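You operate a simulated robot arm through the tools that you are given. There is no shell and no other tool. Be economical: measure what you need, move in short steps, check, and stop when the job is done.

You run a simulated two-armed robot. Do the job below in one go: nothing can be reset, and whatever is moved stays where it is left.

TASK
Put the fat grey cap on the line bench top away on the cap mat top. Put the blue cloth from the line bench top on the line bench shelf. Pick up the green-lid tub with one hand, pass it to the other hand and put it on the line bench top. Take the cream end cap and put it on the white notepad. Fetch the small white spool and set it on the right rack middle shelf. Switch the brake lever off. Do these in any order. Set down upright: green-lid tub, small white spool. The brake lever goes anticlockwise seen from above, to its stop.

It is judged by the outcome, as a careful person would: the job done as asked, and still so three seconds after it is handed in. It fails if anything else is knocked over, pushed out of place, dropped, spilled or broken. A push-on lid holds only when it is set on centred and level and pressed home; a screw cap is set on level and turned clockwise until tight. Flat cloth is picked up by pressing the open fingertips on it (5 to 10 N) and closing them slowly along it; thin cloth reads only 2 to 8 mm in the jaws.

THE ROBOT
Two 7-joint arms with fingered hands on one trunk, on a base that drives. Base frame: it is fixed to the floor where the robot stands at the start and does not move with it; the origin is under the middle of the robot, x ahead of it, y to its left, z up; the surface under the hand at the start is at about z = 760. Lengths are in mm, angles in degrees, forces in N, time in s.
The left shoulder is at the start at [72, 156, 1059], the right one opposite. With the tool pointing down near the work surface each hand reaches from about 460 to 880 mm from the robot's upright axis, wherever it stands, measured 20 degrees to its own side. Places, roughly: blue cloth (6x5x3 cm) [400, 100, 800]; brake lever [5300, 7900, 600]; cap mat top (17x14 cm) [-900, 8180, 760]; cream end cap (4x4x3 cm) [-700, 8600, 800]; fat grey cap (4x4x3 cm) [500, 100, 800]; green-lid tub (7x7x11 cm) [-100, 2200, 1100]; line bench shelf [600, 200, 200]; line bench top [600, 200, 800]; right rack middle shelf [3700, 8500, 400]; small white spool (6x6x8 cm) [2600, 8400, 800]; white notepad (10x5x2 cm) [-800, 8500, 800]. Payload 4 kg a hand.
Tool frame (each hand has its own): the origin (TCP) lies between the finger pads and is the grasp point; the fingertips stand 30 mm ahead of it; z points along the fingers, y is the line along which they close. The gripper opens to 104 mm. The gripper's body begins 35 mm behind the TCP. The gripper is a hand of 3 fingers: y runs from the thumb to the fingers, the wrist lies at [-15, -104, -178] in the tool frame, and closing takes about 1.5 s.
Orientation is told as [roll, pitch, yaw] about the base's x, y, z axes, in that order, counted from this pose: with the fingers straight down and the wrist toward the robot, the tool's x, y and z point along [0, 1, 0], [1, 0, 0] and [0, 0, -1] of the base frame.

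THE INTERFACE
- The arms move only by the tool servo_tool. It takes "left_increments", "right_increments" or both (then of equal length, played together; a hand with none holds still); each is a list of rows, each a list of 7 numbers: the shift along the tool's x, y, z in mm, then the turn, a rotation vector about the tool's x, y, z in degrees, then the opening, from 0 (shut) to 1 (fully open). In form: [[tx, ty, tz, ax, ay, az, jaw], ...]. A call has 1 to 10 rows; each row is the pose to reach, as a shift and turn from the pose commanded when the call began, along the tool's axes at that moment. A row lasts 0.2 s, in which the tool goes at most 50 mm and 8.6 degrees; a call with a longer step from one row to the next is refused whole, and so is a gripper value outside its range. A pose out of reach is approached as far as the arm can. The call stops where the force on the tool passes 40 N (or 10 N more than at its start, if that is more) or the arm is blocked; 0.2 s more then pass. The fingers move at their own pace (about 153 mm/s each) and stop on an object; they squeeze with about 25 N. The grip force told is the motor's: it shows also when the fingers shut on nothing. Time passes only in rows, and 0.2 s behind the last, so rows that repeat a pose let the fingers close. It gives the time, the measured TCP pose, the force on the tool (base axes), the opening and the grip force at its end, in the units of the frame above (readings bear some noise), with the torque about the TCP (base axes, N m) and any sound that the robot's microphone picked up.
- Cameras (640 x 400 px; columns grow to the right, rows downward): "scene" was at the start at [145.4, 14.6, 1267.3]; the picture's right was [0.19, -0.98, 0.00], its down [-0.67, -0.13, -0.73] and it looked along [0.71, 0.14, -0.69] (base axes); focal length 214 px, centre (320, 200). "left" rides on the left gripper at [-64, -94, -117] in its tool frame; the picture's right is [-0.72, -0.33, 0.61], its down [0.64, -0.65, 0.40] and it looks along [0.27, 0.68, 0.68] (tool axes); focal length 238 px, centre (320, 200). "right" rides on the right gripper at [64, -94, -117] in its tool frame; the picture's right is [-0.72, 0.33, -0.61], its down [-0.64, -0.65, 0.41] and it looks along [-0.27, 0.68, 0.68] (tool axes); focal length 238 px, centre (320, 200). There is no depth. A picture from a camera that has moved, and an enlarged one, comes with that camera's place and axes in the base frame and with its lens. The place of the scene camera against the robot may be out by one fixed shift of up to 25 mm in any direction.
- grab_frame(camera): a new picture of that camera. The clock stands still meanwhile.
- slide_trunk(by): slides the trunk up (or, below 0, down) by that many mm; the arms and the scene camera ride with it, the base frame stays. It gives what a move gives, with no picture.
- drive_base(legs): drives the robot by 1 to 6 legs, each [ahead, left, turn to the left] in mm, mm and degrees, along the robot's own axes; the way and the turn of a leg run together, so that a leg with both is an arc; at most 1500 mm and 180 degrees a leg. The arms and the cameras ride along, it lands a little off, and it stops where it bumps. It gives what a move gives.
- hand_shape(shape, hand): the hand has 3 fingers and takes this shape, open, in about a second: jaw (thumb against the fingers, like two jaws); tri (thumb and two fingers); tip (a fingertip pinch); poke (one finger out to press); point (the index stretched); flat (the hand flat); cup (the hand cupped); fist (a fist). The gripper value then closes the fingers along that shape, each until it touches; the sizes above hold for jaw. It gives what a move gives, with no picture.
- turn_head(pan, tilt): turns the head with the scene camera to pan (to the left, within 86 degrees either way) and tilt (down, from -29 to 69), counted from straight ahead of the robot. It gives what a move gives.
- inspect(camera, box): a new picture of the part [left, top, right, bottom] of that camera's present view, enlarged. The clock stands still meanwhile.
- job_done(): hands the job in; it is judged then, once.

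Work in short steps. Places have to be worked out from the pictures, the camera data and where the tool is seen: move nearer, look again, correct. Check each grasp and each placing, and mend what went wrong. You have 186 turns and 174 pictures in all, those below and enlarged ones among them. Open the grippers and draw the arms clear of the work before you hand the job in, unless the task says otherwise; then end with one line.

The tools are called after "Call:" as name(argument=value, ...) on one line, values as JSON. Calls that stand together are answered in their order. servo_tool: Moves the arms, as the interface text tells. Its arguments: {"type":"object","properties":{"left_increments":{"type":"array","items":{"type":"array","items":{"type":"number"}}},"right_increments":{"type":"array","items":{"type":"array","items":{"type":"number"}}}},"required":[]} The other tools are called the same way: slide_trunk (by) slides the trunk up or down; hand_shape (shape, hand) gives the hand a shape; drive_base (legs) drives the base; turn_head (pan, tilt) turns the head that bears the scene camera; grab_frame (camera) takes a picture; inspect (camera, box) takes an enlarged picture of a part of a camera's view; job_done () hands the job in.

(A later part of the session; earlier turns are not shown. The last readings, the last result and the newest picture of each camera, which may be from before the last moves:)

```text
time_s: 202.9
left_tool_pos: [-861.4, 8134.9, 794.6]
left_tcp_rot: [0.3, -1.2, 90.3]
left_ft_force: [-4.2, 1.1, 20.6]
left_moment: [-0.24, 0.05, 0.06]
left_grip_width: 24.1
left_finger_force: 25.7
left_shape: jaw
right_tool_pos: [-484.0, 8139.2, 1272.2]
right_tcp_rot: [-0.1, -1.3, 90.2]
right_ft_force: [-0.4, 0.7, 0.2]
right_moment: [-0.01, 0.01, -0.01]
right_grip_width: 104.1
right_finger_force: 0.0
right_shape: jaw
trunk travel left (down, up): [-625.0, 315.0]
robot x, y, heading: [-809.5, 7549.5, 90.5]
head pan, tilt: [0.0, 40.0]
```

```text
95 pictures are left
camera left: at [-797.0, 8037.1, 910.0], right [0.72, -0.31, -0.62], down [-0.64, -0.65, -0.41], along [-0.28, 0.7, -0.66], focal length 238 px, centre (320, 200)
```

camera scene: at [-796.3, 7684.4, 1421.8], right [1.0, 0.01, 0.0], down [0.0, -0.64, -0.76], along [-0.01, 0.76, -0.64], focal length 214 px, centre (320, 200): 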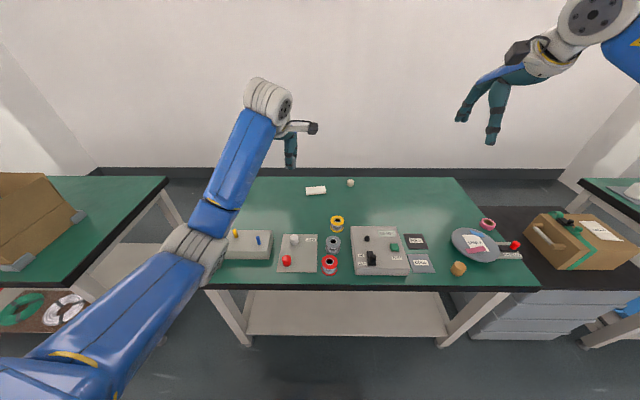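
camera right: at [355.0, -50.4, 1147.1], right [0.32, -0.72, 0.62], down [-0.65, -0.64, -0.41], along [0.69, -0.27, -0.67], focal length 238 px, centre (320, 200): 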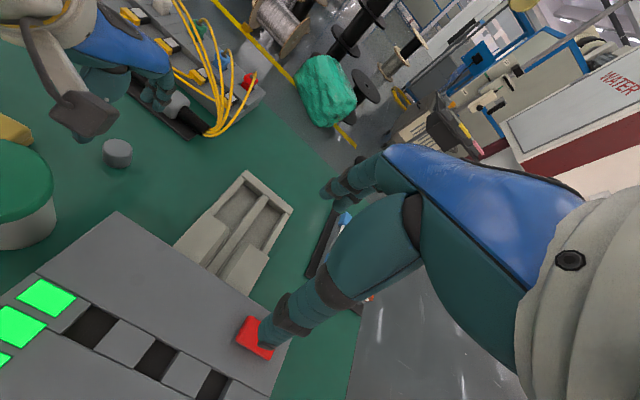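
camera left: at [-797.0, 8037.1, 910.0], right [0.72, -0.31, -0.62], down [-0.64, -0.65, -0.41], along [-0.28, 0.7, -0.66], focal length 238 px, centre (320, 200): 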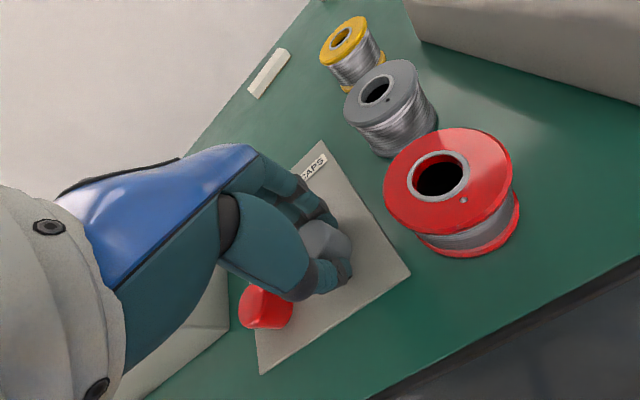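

Contact on the mat. Ease, open moderately, and rise.

Call:
servo_tool(left_increments=[[0, 0, -3, 0, 0, 0, 0], [0, 0, -3, 0, 0, 0, 0.3], [0, 0, -3, 0, 0, 0, 0.5], [0, 0, -3, 0, 0, 0, 0.6], [0, 0, -3, 0, 0, 0, 0.6], [0, 0, -30, 0, 0, 0, 0.6], [0, 0, -75, 0, 0, 0, 0.6], [0, 0, -120, 0, 0, 0, 0.6], [0, 0, -165, 0, 0, 0, 0.6], [0, 0, -165, 0, 0, 0, 0.6]])

Call:
grab_frame(camera="left")

```text
time_s: 205.1
left_tool_pos: [-864.5, 8133.8, 957.9]
left_tcp_rot: [0.5, -0.7, 90.3]
left_ft_force: [0.4, -0.6, 0.2]
left_moment: [-0.01, -0.01, 0.01]
left_grip_width: 62.1
left_finger_force: 0.0
left_shape: jaw
right_tool_pos: [-483.1, 8140.3, 1270.3]
right_tcp_rot: [-0.2, -1.3, 90.1]
right_ft_force: [-0.2, -0.6, 0.0]
right_moment: [0.01, -0.01, 0.01]
right_grip_width: 103.7
right_finger_force: 0.1
right_shape: jaw
trunk travel left (down, up): [-625.0, 315.0]
robot x, y, heading: [-808.4, 7548.3, 90.4]
head pan, tilt: [0.0, 40.0]
```

```text
94 pictures are left
camera left: at [-799.0, 8037.5, 1072.6], right [0.72, -0.32, -0.62], down [-0.64, -0.65, -0.41], along [-0.28, 0.69, -0.67], focal length 238 px, centre (320, 200)
```

left: 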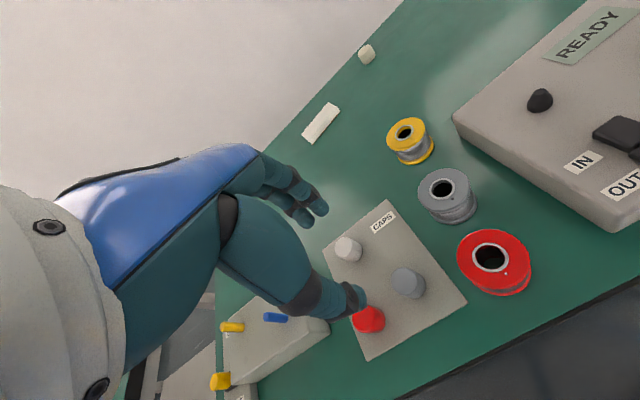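

The grey cap stands on the mat. Cream cap is at ≈(−655, 8598), notepad at ≈(−832, 8528). I shift right and closer so the left hand can reach the back of the table.

Call:
drive_base(legs=[[0, -300, 0], [215, 0, -0.5]])

Call:
servo_tool(left_increments=[[20, 20, -20, 0, 0, 0, 0.75], [40, 40, -40, 0, 0, 0, 0.75], [55, 60, -60, 0, 0, 0, 0.75], [70, 80, -80, 0, 0, 0, 0.75], [80, 100, -100, 0, 0, 0, 0.75]])

Call:
grab_frame(camera="left")

Call:
grab_frame(camera="scene")

```text
time_s: 208.3
left_tool_pos: [-563.0, 8346.7, 958.0]
left_tcp_rot: [0.6, -0.9, 89.8]
left_ft_force: [-0.4, -0.8, -0.9]
left_moment: [-0.01, 0.06, -0.01]
left_grip_width: 61.9
left_finger_force: 0.1
left_shape: jaw
right_tool_pos: [-181.6, 8351.0, 1270.1]
right_tcp_rot: [0.1, -1.2, 89.8]
right_ft_force: [-0.5, -0.3, 0.1]
right_moment: [0.02, 0.01, 0.0]
right_grip_width: 103.7
right_finger_force: 0.1
right_shape: jaw
trunk travel left (down, up): [-625.0, 315.0]
robot x, y, heading: [-518.4, 7761.8, 90.2]
head pan, tilt: [0.0, 40.0]
```

```text
time_s: 209.5
left_tool_pos: [-650.0, 8444.9, 1059.4]
left_tcp_rot: [0.2, -0.6, 90.0]
left_ft_force: [-0.1, -0.3, 1.2]
left_moment: [0.0, 0.03, -0.03]
left_grip_width: 77.7
left_finger_force: 0.0
left_shape: jaw
right_tool_pos: [-191.1, 8352.1, 1271.9]
right_tcp_rot: [-0.3, -1.2, 89.9]
right_ft_force: [-0.3, -0.3, 0.3]
right_moment: [0.0, 0.03, -0.01]
right_grip_width: 103.8
right_finger_force: 0.1
right_shape: jaw
trunk travel left (down, up): [-625.0, 315.0]
robot x, y, heading: [-516.4, 7760.2, 90.1]
head pan, tilt: [0.0, 40.0]
```

```text
93 pictures are left
camera left: at [-586.8, 8348.6, 1175.7], right [0.72, -0.32, -0.62], down [-0.64, -0.65, -0.41], along [-0.27, 0.69, -0.67], focal length 238 px, centre (320, 200)
```

left: 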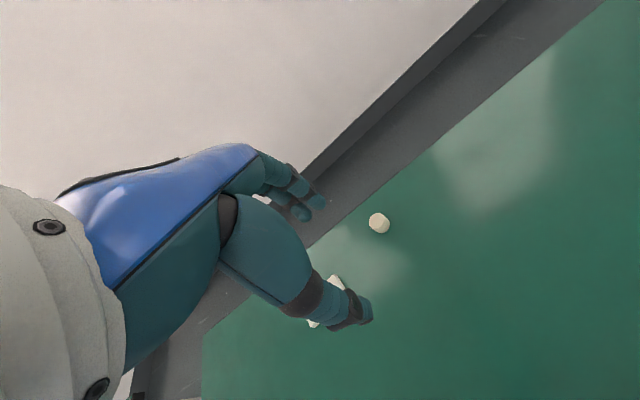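

```text
92 pictures are left
camera scene: at [-506.3, 7899.0, 1421.7], right [1.0, 0.0, 0.0], down [0.0, -0.64, -0.76], along [0.0, 0.76, -0.64], focal length 214 px, centre (320, 200)
```

scene: 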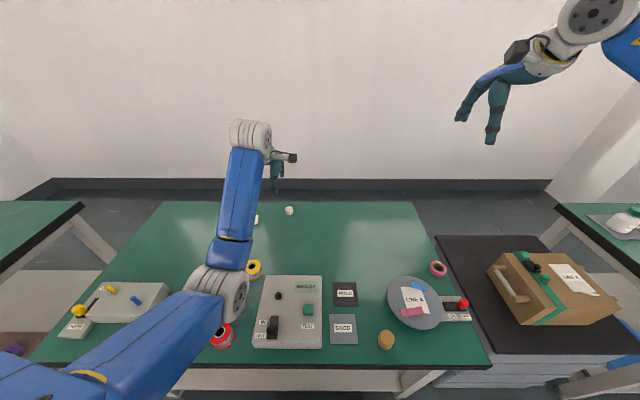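

Cream cap confirmed at (−658, 8603), at the edge of reach. I lower the trunk 150 mm and tilt the hand 10° forward to gain reach.

Call:
slide_trunk(by=-150)

Call:
servo_tool(left_increments=[[3, 40, 0, -5, 0, 0, 0.7], [6, 80, 0, -10, 0, 0, 0.7], [8, 120, 0, -10, 0, 0, 0.7], [8, 150, 0, -10, 0, 0, 0.7], [8, 150, 0, -10, 0, 0, 0.7]])

Call:
grab_frame(camera="left")

Call:
inspect(camera="scene", box=[200, 150, 380, 260])

```text
time_s: 211.3
left_tool_pos: [-648.6, 8444.4, 910.3]
left_tcp_rot: [0.3, -0.8, 89.9]
left_ft_force: [-0.3, 0.1, -0.3]
left_moment: [0.02, -0.02, -0.02]
left_grip_width: 77.8
left_finger_force: 0.1
left_shape: jaw
right_tool_pos: [-188.5, 8352.9, 1122.2]
right_tcp_rot: [-0.1, -1.3, 89.9]
right_ft_force: [0.3, -0.4, -0.5]
right_moment: [0.01, 0.01, 0.03]
right_grip_width: 103.9
right_finger_force: 0.0
right_shape: jaw
trunk travel left (down, up): [-475.0, 465.0]
robot x, y, heading: [-514.4, 7765.1, 90.0]
head pan, tilt: [0.0, 40.0]
```

```text
time_s: 212.5
left_tool_pos: [-655.6, 8593.9, 912.0]
left_tcp_rot: [0.3, -10.8, 89.8]
left_ft_force: [0.9, 0.1, 0.4]
left_moment: [0.0, 0.01, 0.02]
left_grip_width: 73.1
left_finger_force: 0.0
left_shape: jaw
right_tool_pos: [-187.2, 8352.1, 1122.0]
right_tcp_rot: [-0.2, -1.3, 89.9]
right_ft_force: [0.1, 0.7, 0.1]
right_moment: [0.01, -0.01, 0.0]
right_grip_width: 103.8
right_finger_force: 0.0
right_shape: jaw
trunk travel left (down, up): [-475.0, 465.0]
robot x, y, heading: [-520.0, 7760.9, 90.2]
head pan, tilt: [0.0, 40.0]
```

```text
91 pictures are left
camera left: at [-592.6, 8478.8, 1008.7], right [0.72, -0.21, -0.67], down [-0.64, -0.56, -0.52], along [-0.27, 0.8, -0.54], focal length 238 px, centre (320, 200)
```

left: 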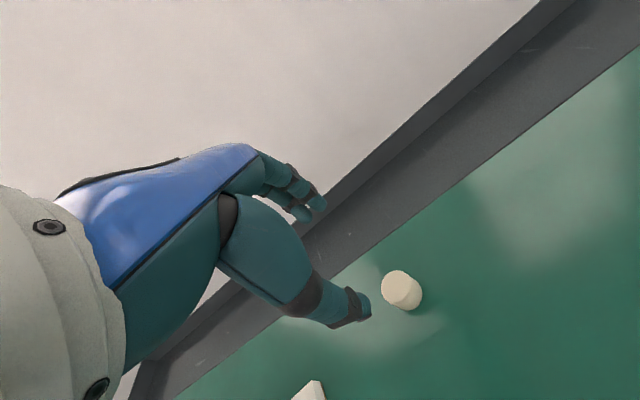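

```text
3.56 times, centred on (290, 205) of scene
camera zoom: at [-503.9, 7898.6, 1271.8], right [1.0, 0.0, 0.0], down [0.0, -0.64, -0.76], along [0.0, 0.76, -0.64], focal length 763 px, centre (427, 182)
```

zoom: 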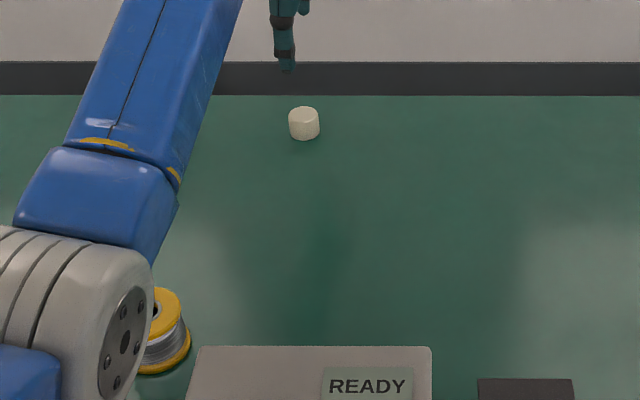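

Cap confirmed at (−657, 8602); the elbow stays well above the spools. I descend vertically with a moderate opening and close.

Call:
servo_tool(left_increments=[[1, -2, 35, 0, 0, 0, 0.62], [1, -6, 70, 0, 0, 0, 0.62], [1, -10, 95, 0, 0, 0, 0.62], [1, -12, 106, 0, 0, 0, 0.62], [1, -12, 106, 0, 0, 0, 0.62]])

Call:
grab_frame(camera="left")

Call:
inspect(camera="scene", box=[200, 150, 380, 260])

```text
time_s: 213.7
left_tool_pos: [-659.1, 8604.2, 803.6]
left_tcp_rot: [0.3, -10.8, 89.9]
left_ft_force: [0.0, -0.3, 1.2]
left_moment: [0.0, 0.0, 0.03]
left_grip_width: 64.8
left_finger_force: 0.0
left_shape: jaw
right_tool_pos: [-188.7, 8352.3, 1121.3]
right_tcp_rot: [-0.2, -1.3, 89.9]
right_ft_force: [-0.4, 0.1, 0.1]
right_moment: [0.01, 0.01, -0.02]
right_grip_width: 103.6
right_finger_force: 0.1
right_shape: jaw
trunk travel left (down, up): [-475.0, 465.0]
robot x, y, heading: [-519.2, 7762.6, 90.1]
head pan, tilt: [0.0, 40.0]
```

```text
89 pictures are left
camera left: at [-595.8, 8488.5, 901.6], right [0.72, -0.21, -0.67], down [-0.64, -0.56, -0.52], along [-0.27, 0.8, -0.54], focal length 238 px, centre (320, 200)
```

left: 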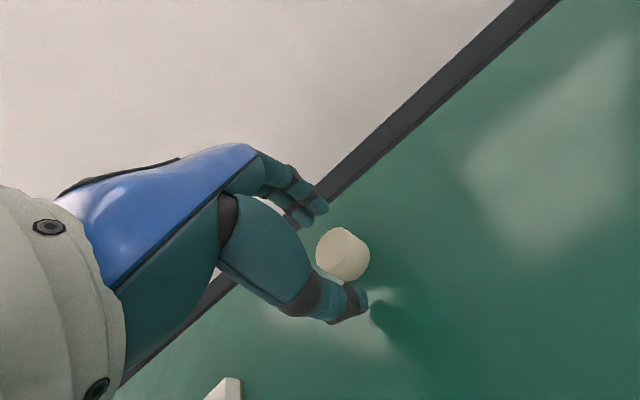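

```text
3.56 times, centred on (290, 205) of scene
camera zoom: at [-503.8, 7898.8, 1271.7], right [1.0, 0.0, 0.0], down [0.0, -0.65, -0.76], along [0.0, 0.76, -0.65], focal length 763 px, centre (427, 182)
```

zoom: 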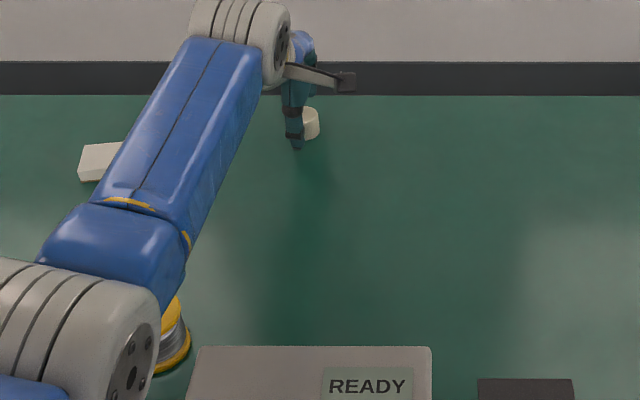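

Cap is between the fingers; a 5 mm shift right, then close and lift.

Call:
servo_tool(left_increments=[[-5, 0, 0, 0, 0, 0, 0.62], [-5, -3, 0, 0, 0, 0, 0.5], [-5, -3, 0, 0, 0, 0, 0.35], [-5, -3, 0, 0, 0, 0, 0.2], [-5, -3, 0, 0, 0, 0, 0], [-5, -3, 0, 0, 0, 0, 0], [-5, -3, 0, 0, 0, 0, 0], [-5, -3, 0, 0, 0, 0, 0]])

Call:
servo_tool(left_increments=[[0, 4, -20, 0, 0, 0, 0], [0, 10, -50, 0, 0, 0, 0], [0, 14, -75, 0, 0, 0, 0], [0, 14, -75, 0, 0, 0, 0]])

Call:
grab_frame(camera="left")

```text
time_s: 215.5
left_tool_pos: [-653.5, 8600.0, 804.7]
left_tcp_rot: [0.2, -10.8, 89.9]
left_ft_force: [-0.2, 0.0, 0.6]
left_moment: [-0.02, 0.02, 0.0]
left_grip_width: 25.0
left_finger_force: 24.6
left_shape: jaw
right_tool_pos: [-189.1, 8352.6, 1120.0]
right_tcp_rot: [-0.2, -1.2, 90.0]
right_ft_force: [0.9, -0.5, -0.5]
right_moment: [0.0, -0.02, -0.01]
right_grip_width: 103.6
right_finger_force: 0.1
right_shape: jaw
trunk travel left (down, up): [-475.0, 465.0]
robot x, y, heading: [-514.0, 7759.5, 90.1]
head pan, tilt: [0.0, 40.0]
```

```text
time_s: 216.5
left_tool_pos: [-652.4, 8603.1, 880.1]
left_tcp_rot: [0.1, -10.7, 89.9]
left_ft_force: [0.1, -0.5, -0.8]
left_moment: [-0.03, 0.03, -0.02]
left_grip_width: 25.1
left_finger_force: 24.8
left_shape: jaw
right_tool_pos: [-188.8, 8353.1, 1121.4]
right_tcp_rot: [-0.3, -1.2, 89.8]
right_ft_force: [0.5, 0.3, 0.8]
right_moment: [0.01, -0.03, 0.0]
right_grip_width: 104.0
right_finger_force: 0.1
right_shape: jaw
trunk travel left (down, up): [-475.0, 465.0]
robot x, y, heading: [-514.8, 7764.4, 90.4]
head pan, tilt: [0.0, 40.0]
```

```text
87 pictures are left
camera left: at [-588.6, 8487.4, 977.5], right [0.72, -0.21, -0.67], down [-0.64, -0.57, -0.52], along [-0.27, 0.8, -0.54], focal length 238 px, centre (320, 200)
```

left: 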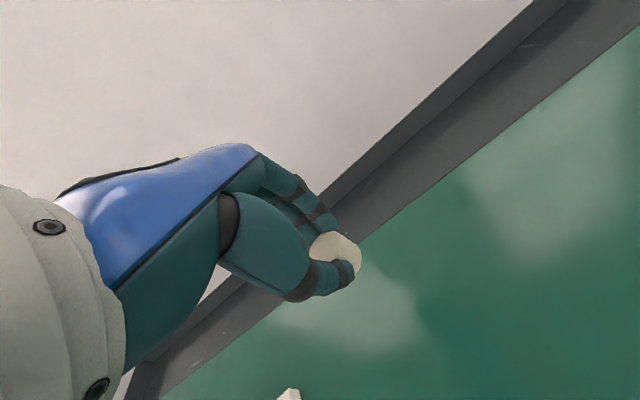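

Cream cap held. I carry it (same tilt, so it stays upright) over the notepad.

Call:
servo_tool(left_increments=[[40, -14, -3, 0, 0, 0, 0], [80, -28, -6, 0, 0, 0, 0], [120, -45, -9, 0, 0, 0, 0], [150, -60, -12, 0, 0, 0, 0], [175, -72, -14, 0, 0, 0, 0], [175, -72, -14, 0, 0, 0, 0]])

Call:
grab_frame(camera="left")

Call:
inspect(camera="scene", box=[140, 150, 320, 260])

```text
time_s: 217.9
left_tool_pos: [-829.7, 8527.7, 881.4]
left_tcp_rot: [0.2, -10.7, 89.9]
left_ft_force: [0.0, 0.1, -0.2]
left_moment: [-0.01, -0.04, 0.0]
left_grip_width: 25.0
left_finger_force: 24.6
left_shape: jaw
right_tool_pos: [-188.4, 8351.8, 1121.2]
right_tcp_rot: [-0.3, -1.2, 89.9]
right_ft_force: [0.2, 0.3, 0.4]
right_moment: [0.01, -0.03, 0.02]
right_grip_width: 103.9
right_finger_force: 0.1
right_shape: jaw
trunk travel left (down, up): [-475.0, 465.0]
robot x, y, heading: [-518.2, 7758.8, 90.2]
head pan, tilt: [0.0, 40.0]
```

```text
86 pictures are left
camera left: at [-766.8, 8412.5, 979.4], right [0.72, -0.21, -0.67], down [-0.64, -0.56, -0.52], along [-0.27, 0.8, -0.54], focal length 238 px, centre (320, 200)
```

left: 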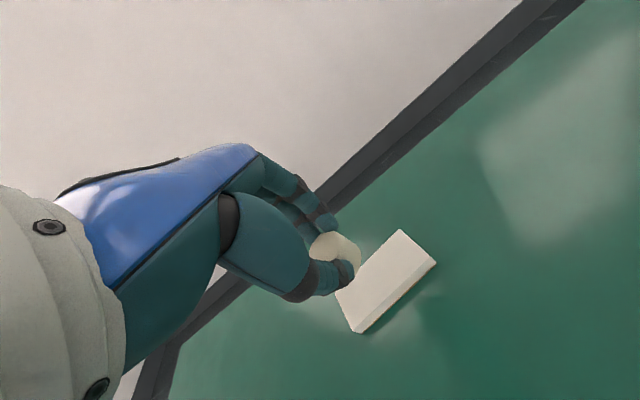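

```text
3.56 times, centred on (230, 205) of scene
camera zoom: at [-504.7, 7899.0, 1271.7], right [1.0, 0.0, 0.0], down [0.0, -0.65, -0.76], along [0.0, 0.76, -0.65], focal length 763 px, centre (640, 182)
```

zoom: 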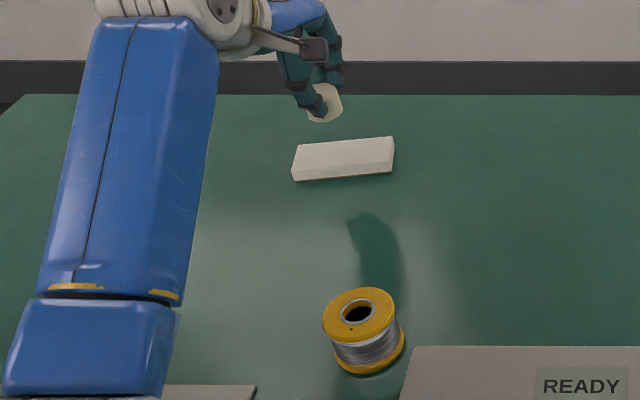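

Notepad centre ≈(−834, 8536). I adjust 4 mm and lower to just above, then creep to contact.

Call:
servo_tool(left_increments=[[4, 1, 18, 0, 0, 0, 0], [4, -3, 36, 0, 0, 0, 0], [4, -5, 49, 0, 0, 0, 0], [4, -5, 49, 0, 0, 0, 0]])

Call:
grab_frame(camera="left")

Call:
inspect(camera="scene", box=[180, 170, 290, 230])

```text
time_s: 218.9
left_tool_pos: [-831.3, 8531.9, 831.5]
left_tcp_rot: [0.1, -10.8, 90.0]
left_ft_force: [-1.3, -0.4, 0.3]
left_moment: [-0.01, 0.0, 0.0]
left_grip_width: 24.9
left_finger_force: 25.1
left_shape: jaw
right_tool_pos: [-189.0, 8352.2, 1121.3]
right_tcp_rot: [-0.2, -1.2, 89.9]
right_ft_force: [0.4, 0.9, 0.1]
right_moment: [0.01, 0.01, -0.01]
right_grip_width: 103.9
right_finger_force: 0.1
right_shape: jaw
trunk travel left (down, up): [-475.0, 465.0]
robot x, y, heading: [-514.6, 7764.4, 90.2]
head pan, tilt: [0.0, 40.0]
```

```text
84 pictures are left
camera left: at [-768.7, 8415.9, 929.5], right [0.72, -0.21, -0.67], down [-0.64, -0.57, -0.52], along [-0.27, 0.8, -0.54], focal length 238 px, centre (320, 200)
```

left: 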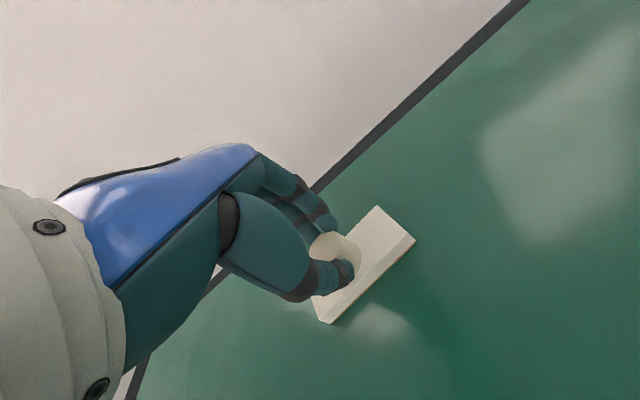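

```text
5.82 times, centred on (235, 200) of scene
camera zoom: at [-504.8, 7898.8, 1271.7], right [1.0, 0.0, 0.0], down [0.0, -0.65, -0.76], along [0.0, 0.76, -0.65], focal length 1248 px, centre (814, 200)
```

zoom: 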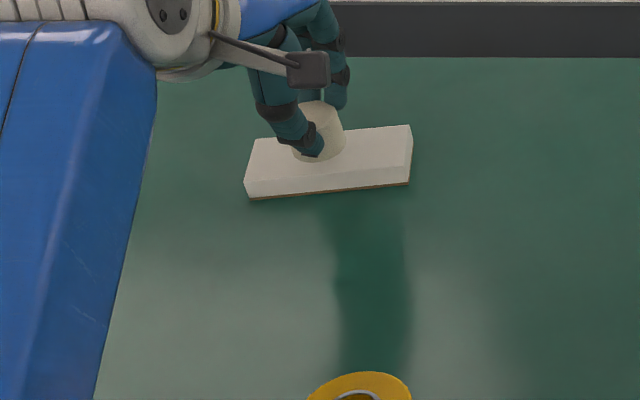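

Cap hovers just over the notepad's centre. Creep down to contact.

Call:
servo_tool(left_increments=[[0, 0, 2, 0, 0, 0, 0], [0, -1, 4, 0, 0, 0, 0], [0, -1, 6, 0, 0, 0, 0], [0, -1, 6, 0, 0, 0, 0]])

```text
time_s: 219.9
left_tool_pos: [-831.4, 8532.3, 826.0]
left_tcp_rot: [0.2, -10.8, 90.0]
left_ft_force: [0.8, 0.4, 0.1]
left_moment: [0.02, 0.0, -0.02]
left_grip_width: 24.8
left_finger_force: 24.8
left_shape: jaw
right_tool_pos: [-189.1, 8352.2, 1121.7]
right_tcp_rot: [-0.2, -1.2, 89.8]
right_ft_force: [0.8, 0.7, 0.2]
right_moment: [-0.02, 0.01, -0.01]
right_grip_width: 103.8
right_finger_force: 0.0
right_shape: jaw
trunk travel left (down, up): [-475.0, 465.0]
robot x, y, heading: [-512.5, 7763.7, 90.4]
head pan, tilt: [0.0, 40.0]
```

Call:
servo_tool(left_increments=[[0, 0, 1.5, 0, 0, 0, 0], [0, 0, 3, 0, 0, 0, 0], [0, 0, 4.5, 0, 0, 0, 0], [0, -1, 6, 0, 0, 0, 0], [0, -1, 6, 0, 0, 0, 0]])

Call:
grab_frame(camera="left")

```text
time_s: 221.1
left_tool_pos: [-831.3, 8530.6, 821.4]
left_tcp_rot: [0.2, -10.8, 90.0]
left_ft_force: [-0.3, -0.6, 0.2]
left_moment: [-0.01, -0.03, 0.0]
left_grip_width: 24.7
left_finger_force: 25.0
left_shape: jaw
right_tool_pos: [-189.3, 8352.2, 1121.6]
right_tcp_rot: [-0.2, -1.2, 89.9]
right_ft_force: [0.1, 0.1, -0.7]
right_moment: [-0.01, 0.0, 0.01]
right_grip_width: 103.7
right_finger_force: 0.0
right_shape: jaw
trunk travel left (down, up): [-475.0, 465.0]
robot x, y, heading: [-515.5, 7763.6, 90.4]
head pan, tilt: [0.0, 40.0]
```

```text
82 pictures are left
camera left: at [-768.2, 8415.0, 918.2], right [0.72, -0.21, -0.67], down [-0.64, -0.56, -0.52], along [-0.27, 0.8, -0.54], focal length 238 px, centre (320, 200)
```

left: 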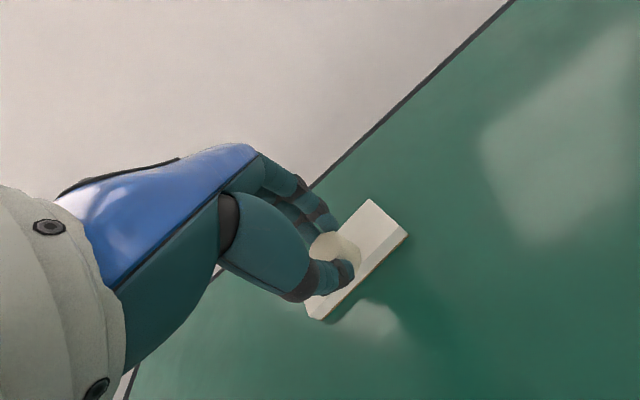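

Still no contact; a few more mm.

Call:
servo_tool(left_increments=[[0, 0, 1.5, 0, 0, 0, 0], [0, 0, 3, 0, 0, 0, 0], [0, 0, 4.5, 0, 0, 0, 0], [0, -1, 6, 0, 0, 0, 0], [0, -1, 6, 0, 0, 0, 0]])

```text
time_s: 222.3
left_tool_pos: [-830.2, 8530.6, 819.0]
left_tcp_rot: [0.3, -11.2, 89.8]
left_ft_force: [-1.0, 0.3, 12.5]
left_moment: [-0.07, 0.0, 0.02]
left_grip_width: 26.2
left_finger_force: 25.1
left_shape: jaw
right_tool_pos: [-188.3, 8349.3, 1122.6]
right_tcp_rot: [-0.2, -1.5, 89.9]
right_ft_force: [0.2, -0.5, 0.6]
right_moment: [-0.01, -0.03, -0.02]
right_grip_width: 104.1
right_finger_force: 0.0
right_shape: jaw
trunk travel left (down, up): [-475.0, 465.0]
robot x, y, heading: [-514.3, 7763.6, 90.5]
head pan, tilt: [0.0, 40.0]
```

Contact (12 N). Ease, open, retreat along the fingers.

Call:
servo_tool(left_increments=[[0, 0, -3, 0, 0, 0, 0], [0, 0, -3, 0, 0, 0, 0.3], [0, 0, -3, 0, 0, 0, 0.45], [0, 0, -3, 0, 0, 0, 0.6], [0, 0, -3, 0, 0, 0, 0.6], [0, 0, -30, 0, 0, 0, 0.6], [0, 0, -75, 0, 0, 0, 0.6], [0, 0, -120, 0, 0, 0, 0.6], [0, 0, -165, 0, 0, 0, 0.6], [0, 0, -165, 0, 0, 0, 0.6]])

Call:
grab_frame(camera="left")

Call:
inspect(camera="scene", box=[140, 170, 340, 290])

```text
time_s: 224.5
left_tool_pos: [-833.9, 8501.2, 977.7]
left_tcp_rot: [0.2, -10.8, 89.9]
left_ft_force: [-0.2, 0.1, 0.6]
left_moment: [-0.01, 0.0, -0.02]
left_grip_width: 62.0
left_finger_force: 0.0
left_shape: jaw
right_tool_pos: [-188.8, 8353.2, 1121.5]
right_tcp_rot: [-0.2, -1.1, 89.9]
right_ft_force: [0.1, 0.2, -0.6]
right_moment: [0.01, -0.03, 0.0]
right_grip_width: 103.8
right_finger_force: 0.1
right_shape: jaw
trunk travel left (down, up): [-475.0, 465.0]
robot x, y, heading: [-519.0, 7761.6, 90.4]
head pan, tilt: [0.0, 40.0]
```

```text
81 pictures are left
camera left: at [-769.8, 8385.6, 1075.1], right [0.72, -0.21, -0.67], down [-0.64, -0.57, -0.52], along [-0.27, 0.8, -0.54], focal length 238 px, centre (320, 200)
```

left: 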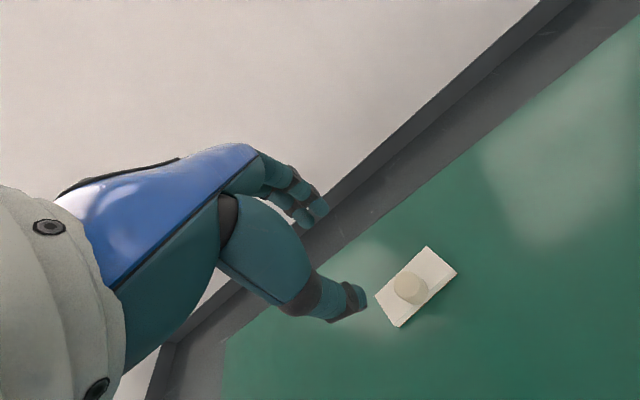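

```text
3.20 times, centred on (240, 230) of scene
camera zoom: at [-504.8, 7899.0, 1271.7], right [1.0, 0.0, 0.0], down [0.0, -0.65, -0.76], along [0.0, 0.76, -0.65], focal length 686 px, centre (576, 104)
```

zoom: 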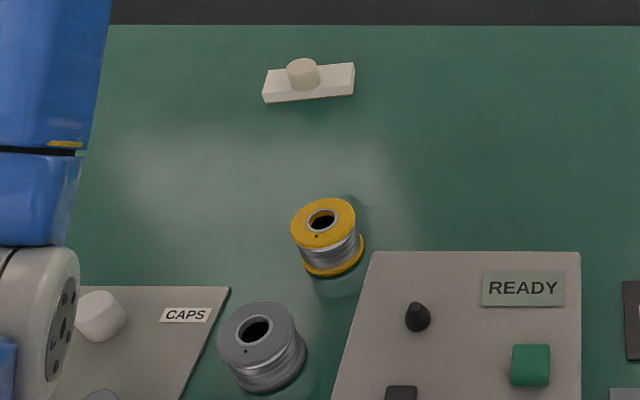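

Done. I straighten and raise the left hand, back off, and strafe right (+x) toward the spool.

Call:
servo_tool(left_increments=[[0, 0, -40, 4, 0, 0, 1], [0, -20, -80, 8, 0, 0, 1], [0, -50, -110, 10.8, 0, 0, 1], [0, -90, -120, 10.8, 0, 0, 1], [0, -110, -120, 10.8, 0, 0, 1]])

Call:
drive_base(legs=[[-700, 0, 0], [0, -1500, 0]])

Call:
turn_head(pan=-25, tilt=20)

Call:
grab_frame(camera="scene")

```text
time_s: 225.7
left_tool_pos: [-835.7, 8369.2, 1076.5]
left_tcp_rot: [0.2, 0.0, 89.9]
left_ft_force: [-0.5, -0.6, 0.6]
left_moment: [-0.02, -0.03, 0.0]
left_grip_width: 103.6
left_finger_force: 0.0
left_shape: jaw
right_tool_pos: [-189.8, 8352.5, 1121.9]
right_tcp_rot: [-0.3, -1.3, 89.8]
right_ft_force: [-0.2, 0.0, 0.2]
right_moment: [0.01, -0.01, -0.03]
right_grip_width: 103.7
right_finger_force: 0.1
right_shape: jaw
trunk travel left (down, up): [-475.0, 465.0]
robot x, y, heading: [-516.4, 7762.8, 90.0]
head pan, tilt: [0.0, 40.0]
```

```text
time_s: 236.5
left_tool_pos: [669.5, 7668.2, 1074.9]
left_tcp_rot: [0.1, 0.0, 89.1]
left_ft_force: [-1.0, -0.5, 0.2]
left_moment: [0.01, -0.01, 0.06]
left_grip_width: 103.9
left_finger_force: 0.1
left_shape: jaw
right_tool_pos: [1315.2, 7641.2, 1121.4]
right_tcp_rot: [-0.3, -1.3, 89.1]
right_ft_force: [-0.5, 0.5, 0.2]
right_moment: [-0.04, 0.0, -0.03]
right_grip_width: 104.0
right_finger_force: 0.0
right_shape: jaw
trunk travel left (down, up): [-475.0, 465.0]
robot x, y, heading: [983.7, 7057.6, 89.6]
head pan, tilt: [0.0, 40.0]
```

```text
time_s: 237.4
left_tool_pos: [670.8, 7666.7, 1077.7]
left_tcp_rot: [0.2, -0.1, 89.1]
left_ft_force: [0.7, 0.3, -0.6]
left_moment: [-0.02, 0.01, -0.03]
left_grip_width: 103.6
left_finger_force: 0.0
left_shape: jaw
right_tool_pos: [1317.1, 7640.5, 1122.5]
right_tcp_rot: [-0.3, -1.5, 89.0]
right_ft_force: [0.4, -0.3, -0.2]
right_moment: [0.02, 0.01, 0.03]
right_grip_width: 104.1
right_finger_force: 0.1
right_shape: jaw
trunk travel left (down, up): [-475.0, 465.0]
robot x, y, heading: [980.8, 7058.2, 89.4]
head pan, tilt: [-25.0, 20.0]
```

```text
79 pictures are left
camera scene: at [1033.4, 7192.1, 1303.1], right [0.9, -0.43, 0.0], down [-0.15, -0.31, -0.94], along [0.41, 0.85, -0.34], focal length 214 px, centre (320, 200)
```

scene: 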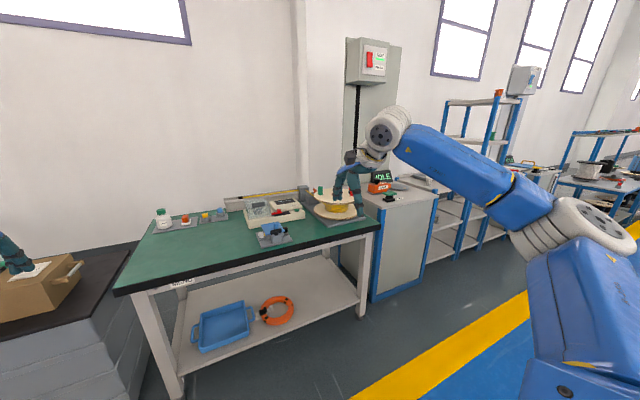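

The spool should be on the pedestal right of this table; the blue rack stands beyond it. I strafe further right and look.

Call:
drive_base(legs=[[0, -1450, 0]])

Call:
turn_head(pan=-8, tilt=25)

Call:
grab_frame(camera="scene")

```text
time_s: 244.5
left_tool_pos: [2098.1, 7659.0, 1075.8]
left_tcp_rot: [0.2, 0.0, 90.4]
left_ft_force: [-0.1, -0.2, -0.1]
left_moment: [0.0, -0.03, -0.02]
left_grip_width: 104.0
left_finger_force: 0.1
left_shape: jaw
right_tool_pos: [2743.9, 7647.7, 1123.1]
right_tcp_rot: [-0.3, -1.4, 90.2]
right_ft_force: [1.1, 0.2, 0.7]
right_moment: [-0.04, 0.0, -0.02]
right_grip_width: 103.8
right_finger_force: 0.1
right_shape: jaw
trunk travel left (down, up): [-475.0, 465.0]
robot x, y, heading: [2422.5, 7057.5, 90.6]
head pan, tilt: [-25.0, 20.0]
```

```text
time_s: 245.3
left_tool_pos: [2099.2, 7656.7, 1077.9]
left_tcp_rot: [0.2, -0.1, 90.3]
left_ft_force: [0.3, 0.2, 0.1]
left_moment: [-0.07, 0.02, -0.01]
left_grip_width: 103.9
left_finger_force: 0.0
left_shape: jaw
right_tool_pos: [2745.7, 7644.6, 1123.3]
right_tcp_rot: [-0.2, -1.5, 90.3]
right_ft_force: [0.1, -0.2, -1.4]
right_moment: [0.03, 0.06, 0.02]
right_grip_width: 103.9
right_finger_force: 0.1
right_shape: jaw
trunk travel left (down, up): [-475.0, 465.0]
robot x, y, heading: [2423.1, 7055.5, 90.7]
head pan, tilt: [-8.0, 25.0]
```

```text
78 pictures are left
camera scene: at [2446.1, 7198.9, 1295.1], right [0.99, -0.13, 0.0], down [-0.06, -0.42, -0.91], along [0.12, 0.9, -0.42], focal length 214 px, centre (320, 200)
```

scene: 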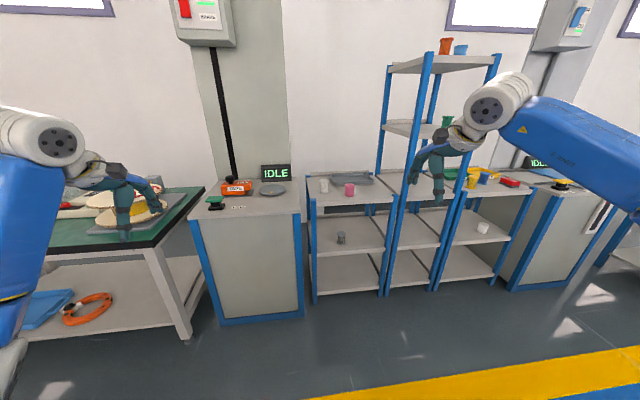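

Let me enlarge the left rack top and the right rack.

Call:
inspect(camera="scene", box=[300, 150, 560, 310])

```text
2.46 times, centred on (430, 230) of scene
camera zoom: at [2446.1, 7198.9, 1295.1], right [0.99, -0.13, 0.0], down [-0.06, -0.42, -0.91], along [0.12, 0.9, -0.42], focal length 528 px, centre (49, 126)
```

zoom: 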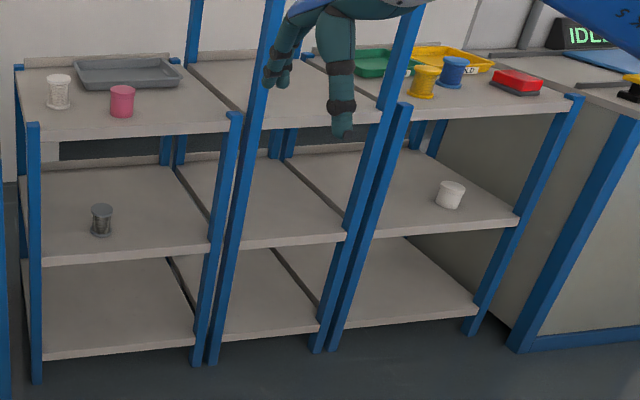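

White spool is on the left rack's top at ≈(2640, 8450). I tuck the right hand in (tall rack to the right), then approach.

Call:
servo_tool(right_increments=[[40, -20, 0, 0, 0, 0, 1], [80, -45, 0, 0, 0, 0, 1], [120, -70, 0, 0, 0, 0, 1], [150, -95, 0, 0, 0, 0, 1], [170, -110, 0, 0, 0, 0, 1]])

Call:
drive_base(legs=[[0, -300, -0.5], [650, 0, 0]])

Call:
turn_head(pan=5, tilt=40)

Call:
grab_frame(camera="scene")

Call:
grab_frame(camera="left")

```text
time_s: 246.5
left_tool_pos: [2097.5, 7657.9, 1077.7]
left_tcp_rot: [0.2, -0.1, 90.3]
left_ft_force: [-0.4, -1.1, -0.5]
left_moment: [0.01, 0.0, -0.03]
left_grip_width: 103.8
left_finger_force: 0.0
left_shape: jaw
right_tool_pos: [2575.4, 7533.4, 1118.6]
right_tcp_rot: [-0.3, -1.6, 90.3]
right_ft_force: [-1.2, 0.0, 0.8]
right_moment: [0.02, -0.02, -0.04]
right_grip_width: 103.7
right_finger_force: 0.1
right_shape: jaw
trunk travel left (down, up): [-475.0, 465.0]
robot x, y, heading: [2423.5, 7058.3, 90.5]
head pan, tilt: [-8.0, 25.0]
```

```text
time_s: 251.9
left_tool_pos: [2416.6, 8340.7, 1077.4]
left_tcp_rot: [0.3, -0.2, 89.5]
left_ft_force: [0.5, -0.3, 0.0]
left_moment: [0.0, -0.04, 0.01]
left_grip_width: 103.7
left_finger_force: 0.1
left_shape: jaw
right_tool_pos: [2890.2, 8209.9, 1118.0]
right_tcp_rot: [-0.2, -1.5, 89.4]
right_ft_force: [-0.1, -0.6, 0.1]
right_moment: [-0.01, -0.03, 0.0]
right_grip_width: 103.8
right_finger_force: 0.0
right_shape: jaw
trunk travel left (down, up): [-475.0, 465.0]
robot x, y, heading: [2728.8, 7731.8, 89.9]
head pan, tilt: [-8.0, 25.0]
```

```text
time_s: 252.7
left_tool_pos: [2415.9, 8340.4, 1078.1]
left_tcp_rot: [0.1, -0.2, 89.6]
left_ft_force: [-1.2, 0.3, 0.4]
left_moment: [0.02, 0.0, -0.01]
left_grip_width: 103.8
left_finger_force: 0.1
left_shape: jaw
right_tool_pos: [2891.2, 8211.1, 1119.8]
right_tcp_rot: [-0.3, -1.7, 89.4]
right_ft_force: [-0.5, 0.0, -0.9]
right_moment: [-0.01, 0.0, 0.0]
right_grip_width: 103.8
right_finger_force: 0.0
right_shape: jaw
trunk travel left (down, up): [-475.0, 465.0]
robot x, y, heading: [2729.4, 7735.5, 89.7]
head pan, tilt: [5.0, 40.0]
```

```text
76 pictures are left
camera scene: at [2734.5, 7871.7, 1271.8], right [1.0, 0.08, 0.0], down [0.05, -0.64, -0.76], along [-0.06, 0.76, -0.64], focal length 214 px, centre (320, 200)
```

scene: 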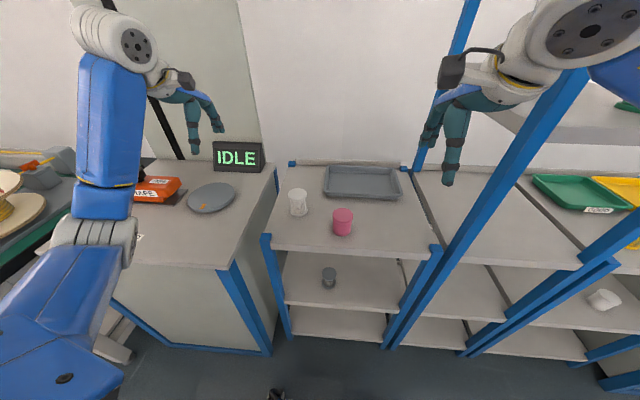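

```text
75 pictures are left
camera left: at [2478.3, 8243.9, 1195.1], right [0.71, -0.33, -0.62], down [-0.65, -0.65, -0.4], along [-0.27, 0.69, -0.67], focal length 238 px, centre (320, 200)
```

left: 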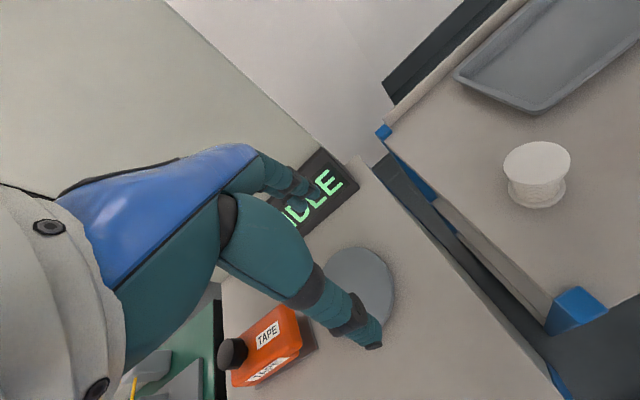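

Spool is at (2625, 8394) on z≈760; the middle shelf is at z≈398 with ~325 mm of opening. I'll grip the spool with the left hand rolled 45° so the wrist stays low for the shelf.

Call:
servo_tool(left_increments=[[-15, 9, 10, 0, -7.5, 0, 1], [-30, 18, 25, 0, -15, 0, 1], [-45, 27, 40, 0, -22.5, 0, 1], [-60, 36, 60, 0, -30, 0, 1], [-80, 45, 80, 0, -37.5, 0, 1], [-95, 54, 100, 0, -45, 0, 1], [-95, 54, 100, 0, -45, 0, 1]])

Call:
grab_frame(camera="left")

Call:
grab_frame(camera="scene")

```text
time_s: 254.3
left_tool_pos: [2510.9, 8392.7, 979.4]
left_tcp_rot: [-45.0, -0.3, 89.5]
left_ft_force: [-0.6, -1.3, -0.7]
left_moment: [0.01, 0.0, 0.02]
left_grip_width: 104.0
left_finger_force: 0.2
left_shape: jaw
right_tool_pos: [2891.4, 8210.2, 1118.8]
right_tcp_rot: [-0.2, -1.7, 89.5]
right_ft_force: [0.2, -0.2, -0.2]
right_moment: [0.01, -0.01, 0.02]
right_grip_width: 103.8
right_finger_force: 0.0
right_shape: jaw
trunk travel left (down, up): [-475.0, 465.0]
robot x, y, heading: [2727.2, 7736.6, 89.5]
head pan, tilt: [5.0, 40.0]
```

```text
74 pictures are left
camera left: at [2472.8, 8297.9, 1107.5], right [0.94, -0.33, 0.07], down [-0.17, -0.65, -0.74], along [0.29, 0.68, -0.67], focal length 238 px, centre (320, 200)
```

left: 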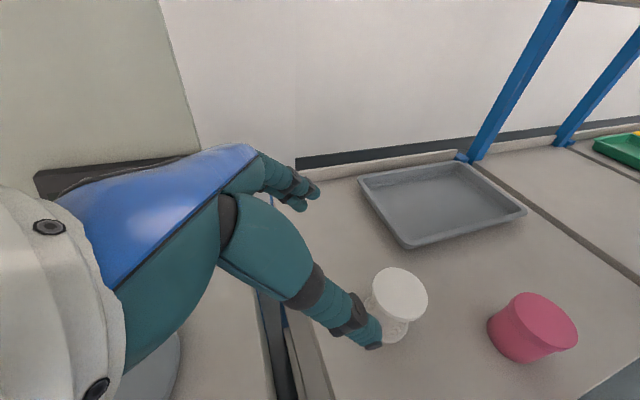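

```text
73 pictures are left
camera scene: at [2734.7, 7871.3, 1271.8], right [1.0, 0.08, 0.0], down [0.05, -0.64, -0.76], along [-0.06, 0.76, -0.64], focal length 214 px, centre (320, 200)
```

scene: 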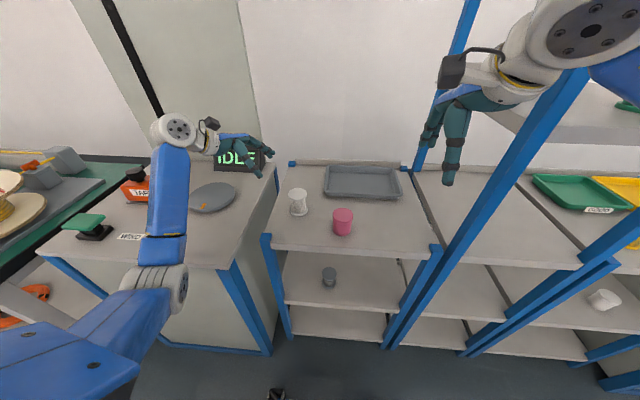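

Spool refined to (2627, 8390). I move onto the approach line and advance part-way.

Call:
servo_tool(left_increments=[[22, -1, 30, 0, 0, 0, 1], [45, -3, 65, 0, 0, 0, 1], [45, -3, 105, 0, 0, 0, 1], [45, -3, 140, 0, 0, 0, 1], [45, -3, 140, 0, 0, 0, 1]])

Call:
grab_frame(camera="left")

Call:
inspect(camera="scene", box=[200, 130, 380, 250])

```text
time_s: 255.5
left_tool_pos: [2577.4, 8388.3, 845.5]
left_tcp_rot: [-44.8, -0.3, 89.5]
left_ft_force: [-0.7, -0.5, -0.2]
left_moment: [0.0, -0.02, -0.02]
left_grip_width: 103.9
left_finger_force: 0.1
left_shape: jaw
right_tool_pos: [2891.2, 8209.4, 1117.7]
right_tcp_rot: [-0.1, -1.6, 89.5]
right_ft_force: [-0.6, 0.1, -0.1]
right_moment: [0.0, -0.02, 0.02]
right_grip_width: 103.7
right_finger_force: 0.0
right_shape: jaw
trunk travel left (down, up): [-475.0, 465.0]
robot x, y, heading: [2727.7, 7737.4, 89.7]
head pan, tilt: [5.0, 40.0]
```

```text
72 pictures are left
camera left: at [2539.3, 8293.0, 973.3], right [0.94, -0.33, 0.07], down [-0.18, -0.65, -0.74], along [0.29, 0.68, -0.67], focal length 238 px, centre (320, 200)
```

left: 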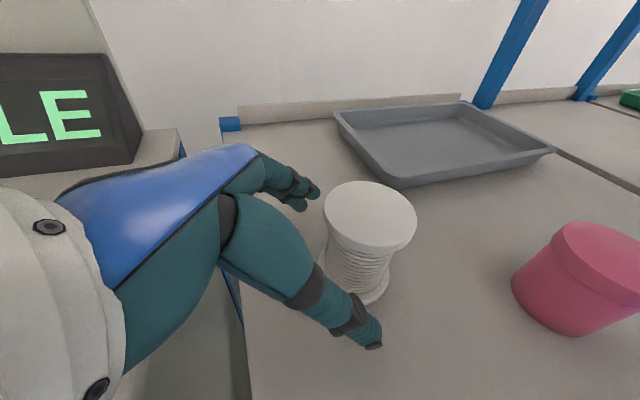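

```text
3.33 times, centred on (290, 190) of scene
camera zoom: at [2734.9, 7871.3, 1271.8], right [1.0, 0.08, 0.0], down [0.05, -0.64, -0.76], along [-0.06, 0.76, -0.64], focal length 715 px, centre (420, 233)
```

zoom: 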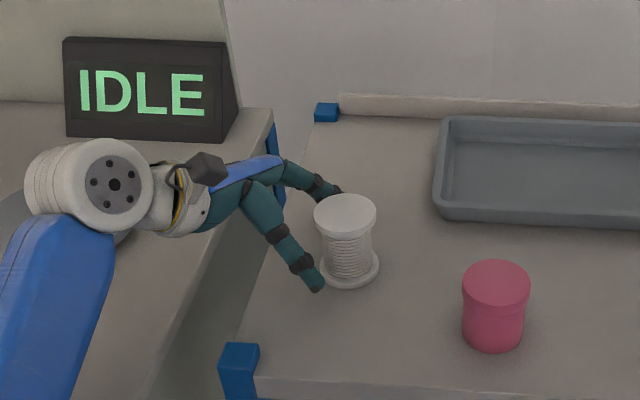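

Aligned; I add 5 mm forward, advance the remaining 62 mm, and check.

Call:
servo_tool(left_increments=[[0, 5, 20, 0, 0, 0, 1], [0, 5, 42, 0, 0, 0, 1], [0, 5, 63, 0, 0, 0, 1], [0, 5, 63, 0, 0, 0, 1]])

Call:
grab_frame(camera="left")

Call:
inspect(camera="scene", box=[200, 130, 380, 250])

```text
time_s: 256.4
left_tool_pos: [2620.7, 8397.2, 820.1]
left_tcp_rot: [-45.6, -2.2, 89.8]
left_ft_force: [-6.3, -6.0, 27.6]
left_moment: [0.85, -0.35, 0.11]
left_grip_width: 102.8
left_finger_force: 0.2
left_shape: jaw
right_tool_pos: [2889.7, 8206.6, 1120.8]
right_tcp_rot: [-0.3, -1.8, 89.6]
right_ft_force: [-0.3, 0.4, -0.8]
right_moment: [0.0, 0.03, -0.01]
right_grip_width: 103.7
right_finger_force: 0.1
right_shape: jaw
trunk travel left (down, up): [-475.0, 465.0]
robot x, y, heading: [2730.4, 7732.0, 90.0]
head pan, tilt: [5.0, 40.0]
stopped in row 4 (left hand): the force on the tool passed its limit at 42 N (the readings are from after the stop); the commanded pose is now the measured one
```

```text
70 pictures are left
camera left: at [2581.2, 8297.8, 943.7], right [0.94, -0.33, 0.07], down [-0.16, -0.62, -0.77], along [0.3, 0.71, -0.64], focal length 238 px, centre (320, 200)
```

left: 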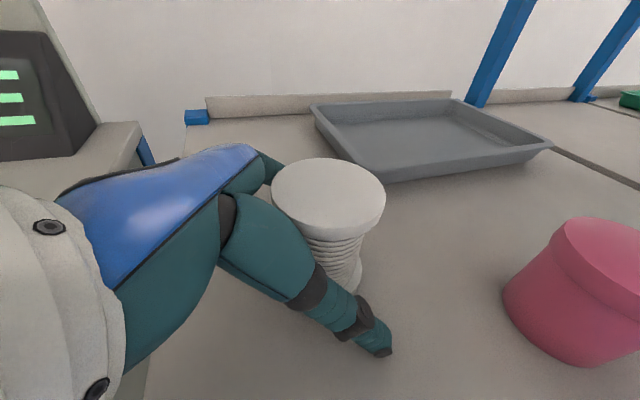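

```text
3.33 times, centred on (290, 190) of scene
camera zoom: at [2734.5, 7867.0, 1272.5], right [1.0, 0.08, 0.0], down [0.05, -0.64, -0.77], along [-0.06, 0.76, -0.64], focal length 715 px, centre (420, 233)
```

zoom: 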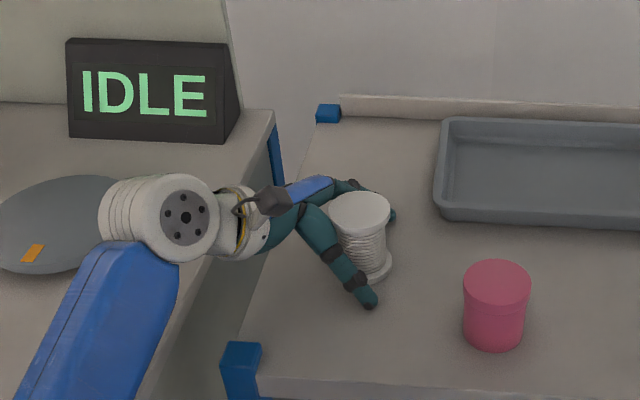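

The palm met the top flange (rack top seems at z≈780). The spool is still upright between the fingers; I back off 10 mm and close.

Call:
servo_tool(left_increments=[[0, 0, -6, 0, 0, 0, 1], [0, 0, -11, 0, 0, 0, 1], [0, 0, -11, 0, 0, 0, 1]])

Call:
grab_frame(camera="left")

Call:
inspect(camera="scene", box=[245, 150, 345, 230])

```text
time_s: 257.2
left_tool_pos: [2614.1, 8395.0, 819.9]
left_tcp_rot: [-45.2, -1.4, 89.8]
left_ft_force: [4.7, 0.0, 15.0]
left_moment: [0.66, -0.38, -0.23]
left_grip_width: 103.0
left_finger_force: 0.0
left_shape: jaw
right_tool_pos: [2892.3, 8208.2, 1120.5]
right_tcp_rot: [0.0, -1.7, 89.6]
right_ft_force: [0.1, 0.5, -0.3]
right_moment: [0.02, 0.01, 0.01]
right_grip_width: 103.7
right_finger_force: 0.1
right_shape: jaw
trunk travel left (down, up): [-475.0, 465.0]
robot x, y, heading: [2726.5, 7729.4, 89.8]
head pan, tilt: [5.0, 40.0]
```

```text
68 pictures are left
camera left: at [2575.4, 8297.8, 945.5], right [0.94, -0.33, 0.07], down [-0.17, -0.63, -0.75], along [0.29, 0.7, -0.65], focal length 238 px, centre (320, 200)
```

left: 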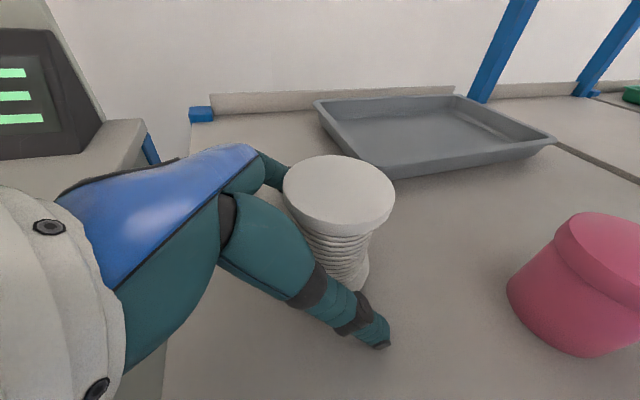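

```text
5.00 times, centred on (295, 190) of scene
camera zoom: at [2736.7, 7867.9, 1272.2], right [1.0, 0.08, 0.0], down [0.05, -0.64, -0.77], along [-0.07, 0.76, -0.64], focal length 1072 px, centre (445, 250)
```

zoom: 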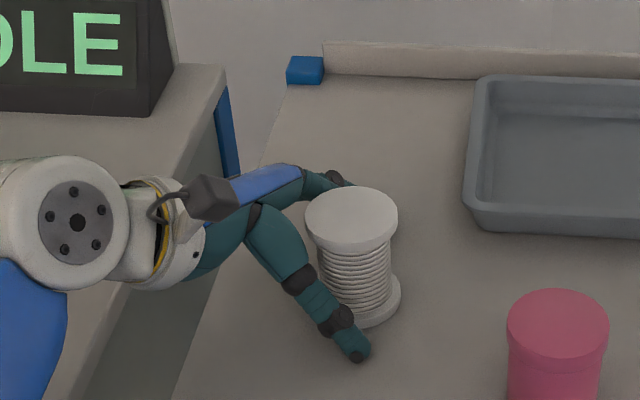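

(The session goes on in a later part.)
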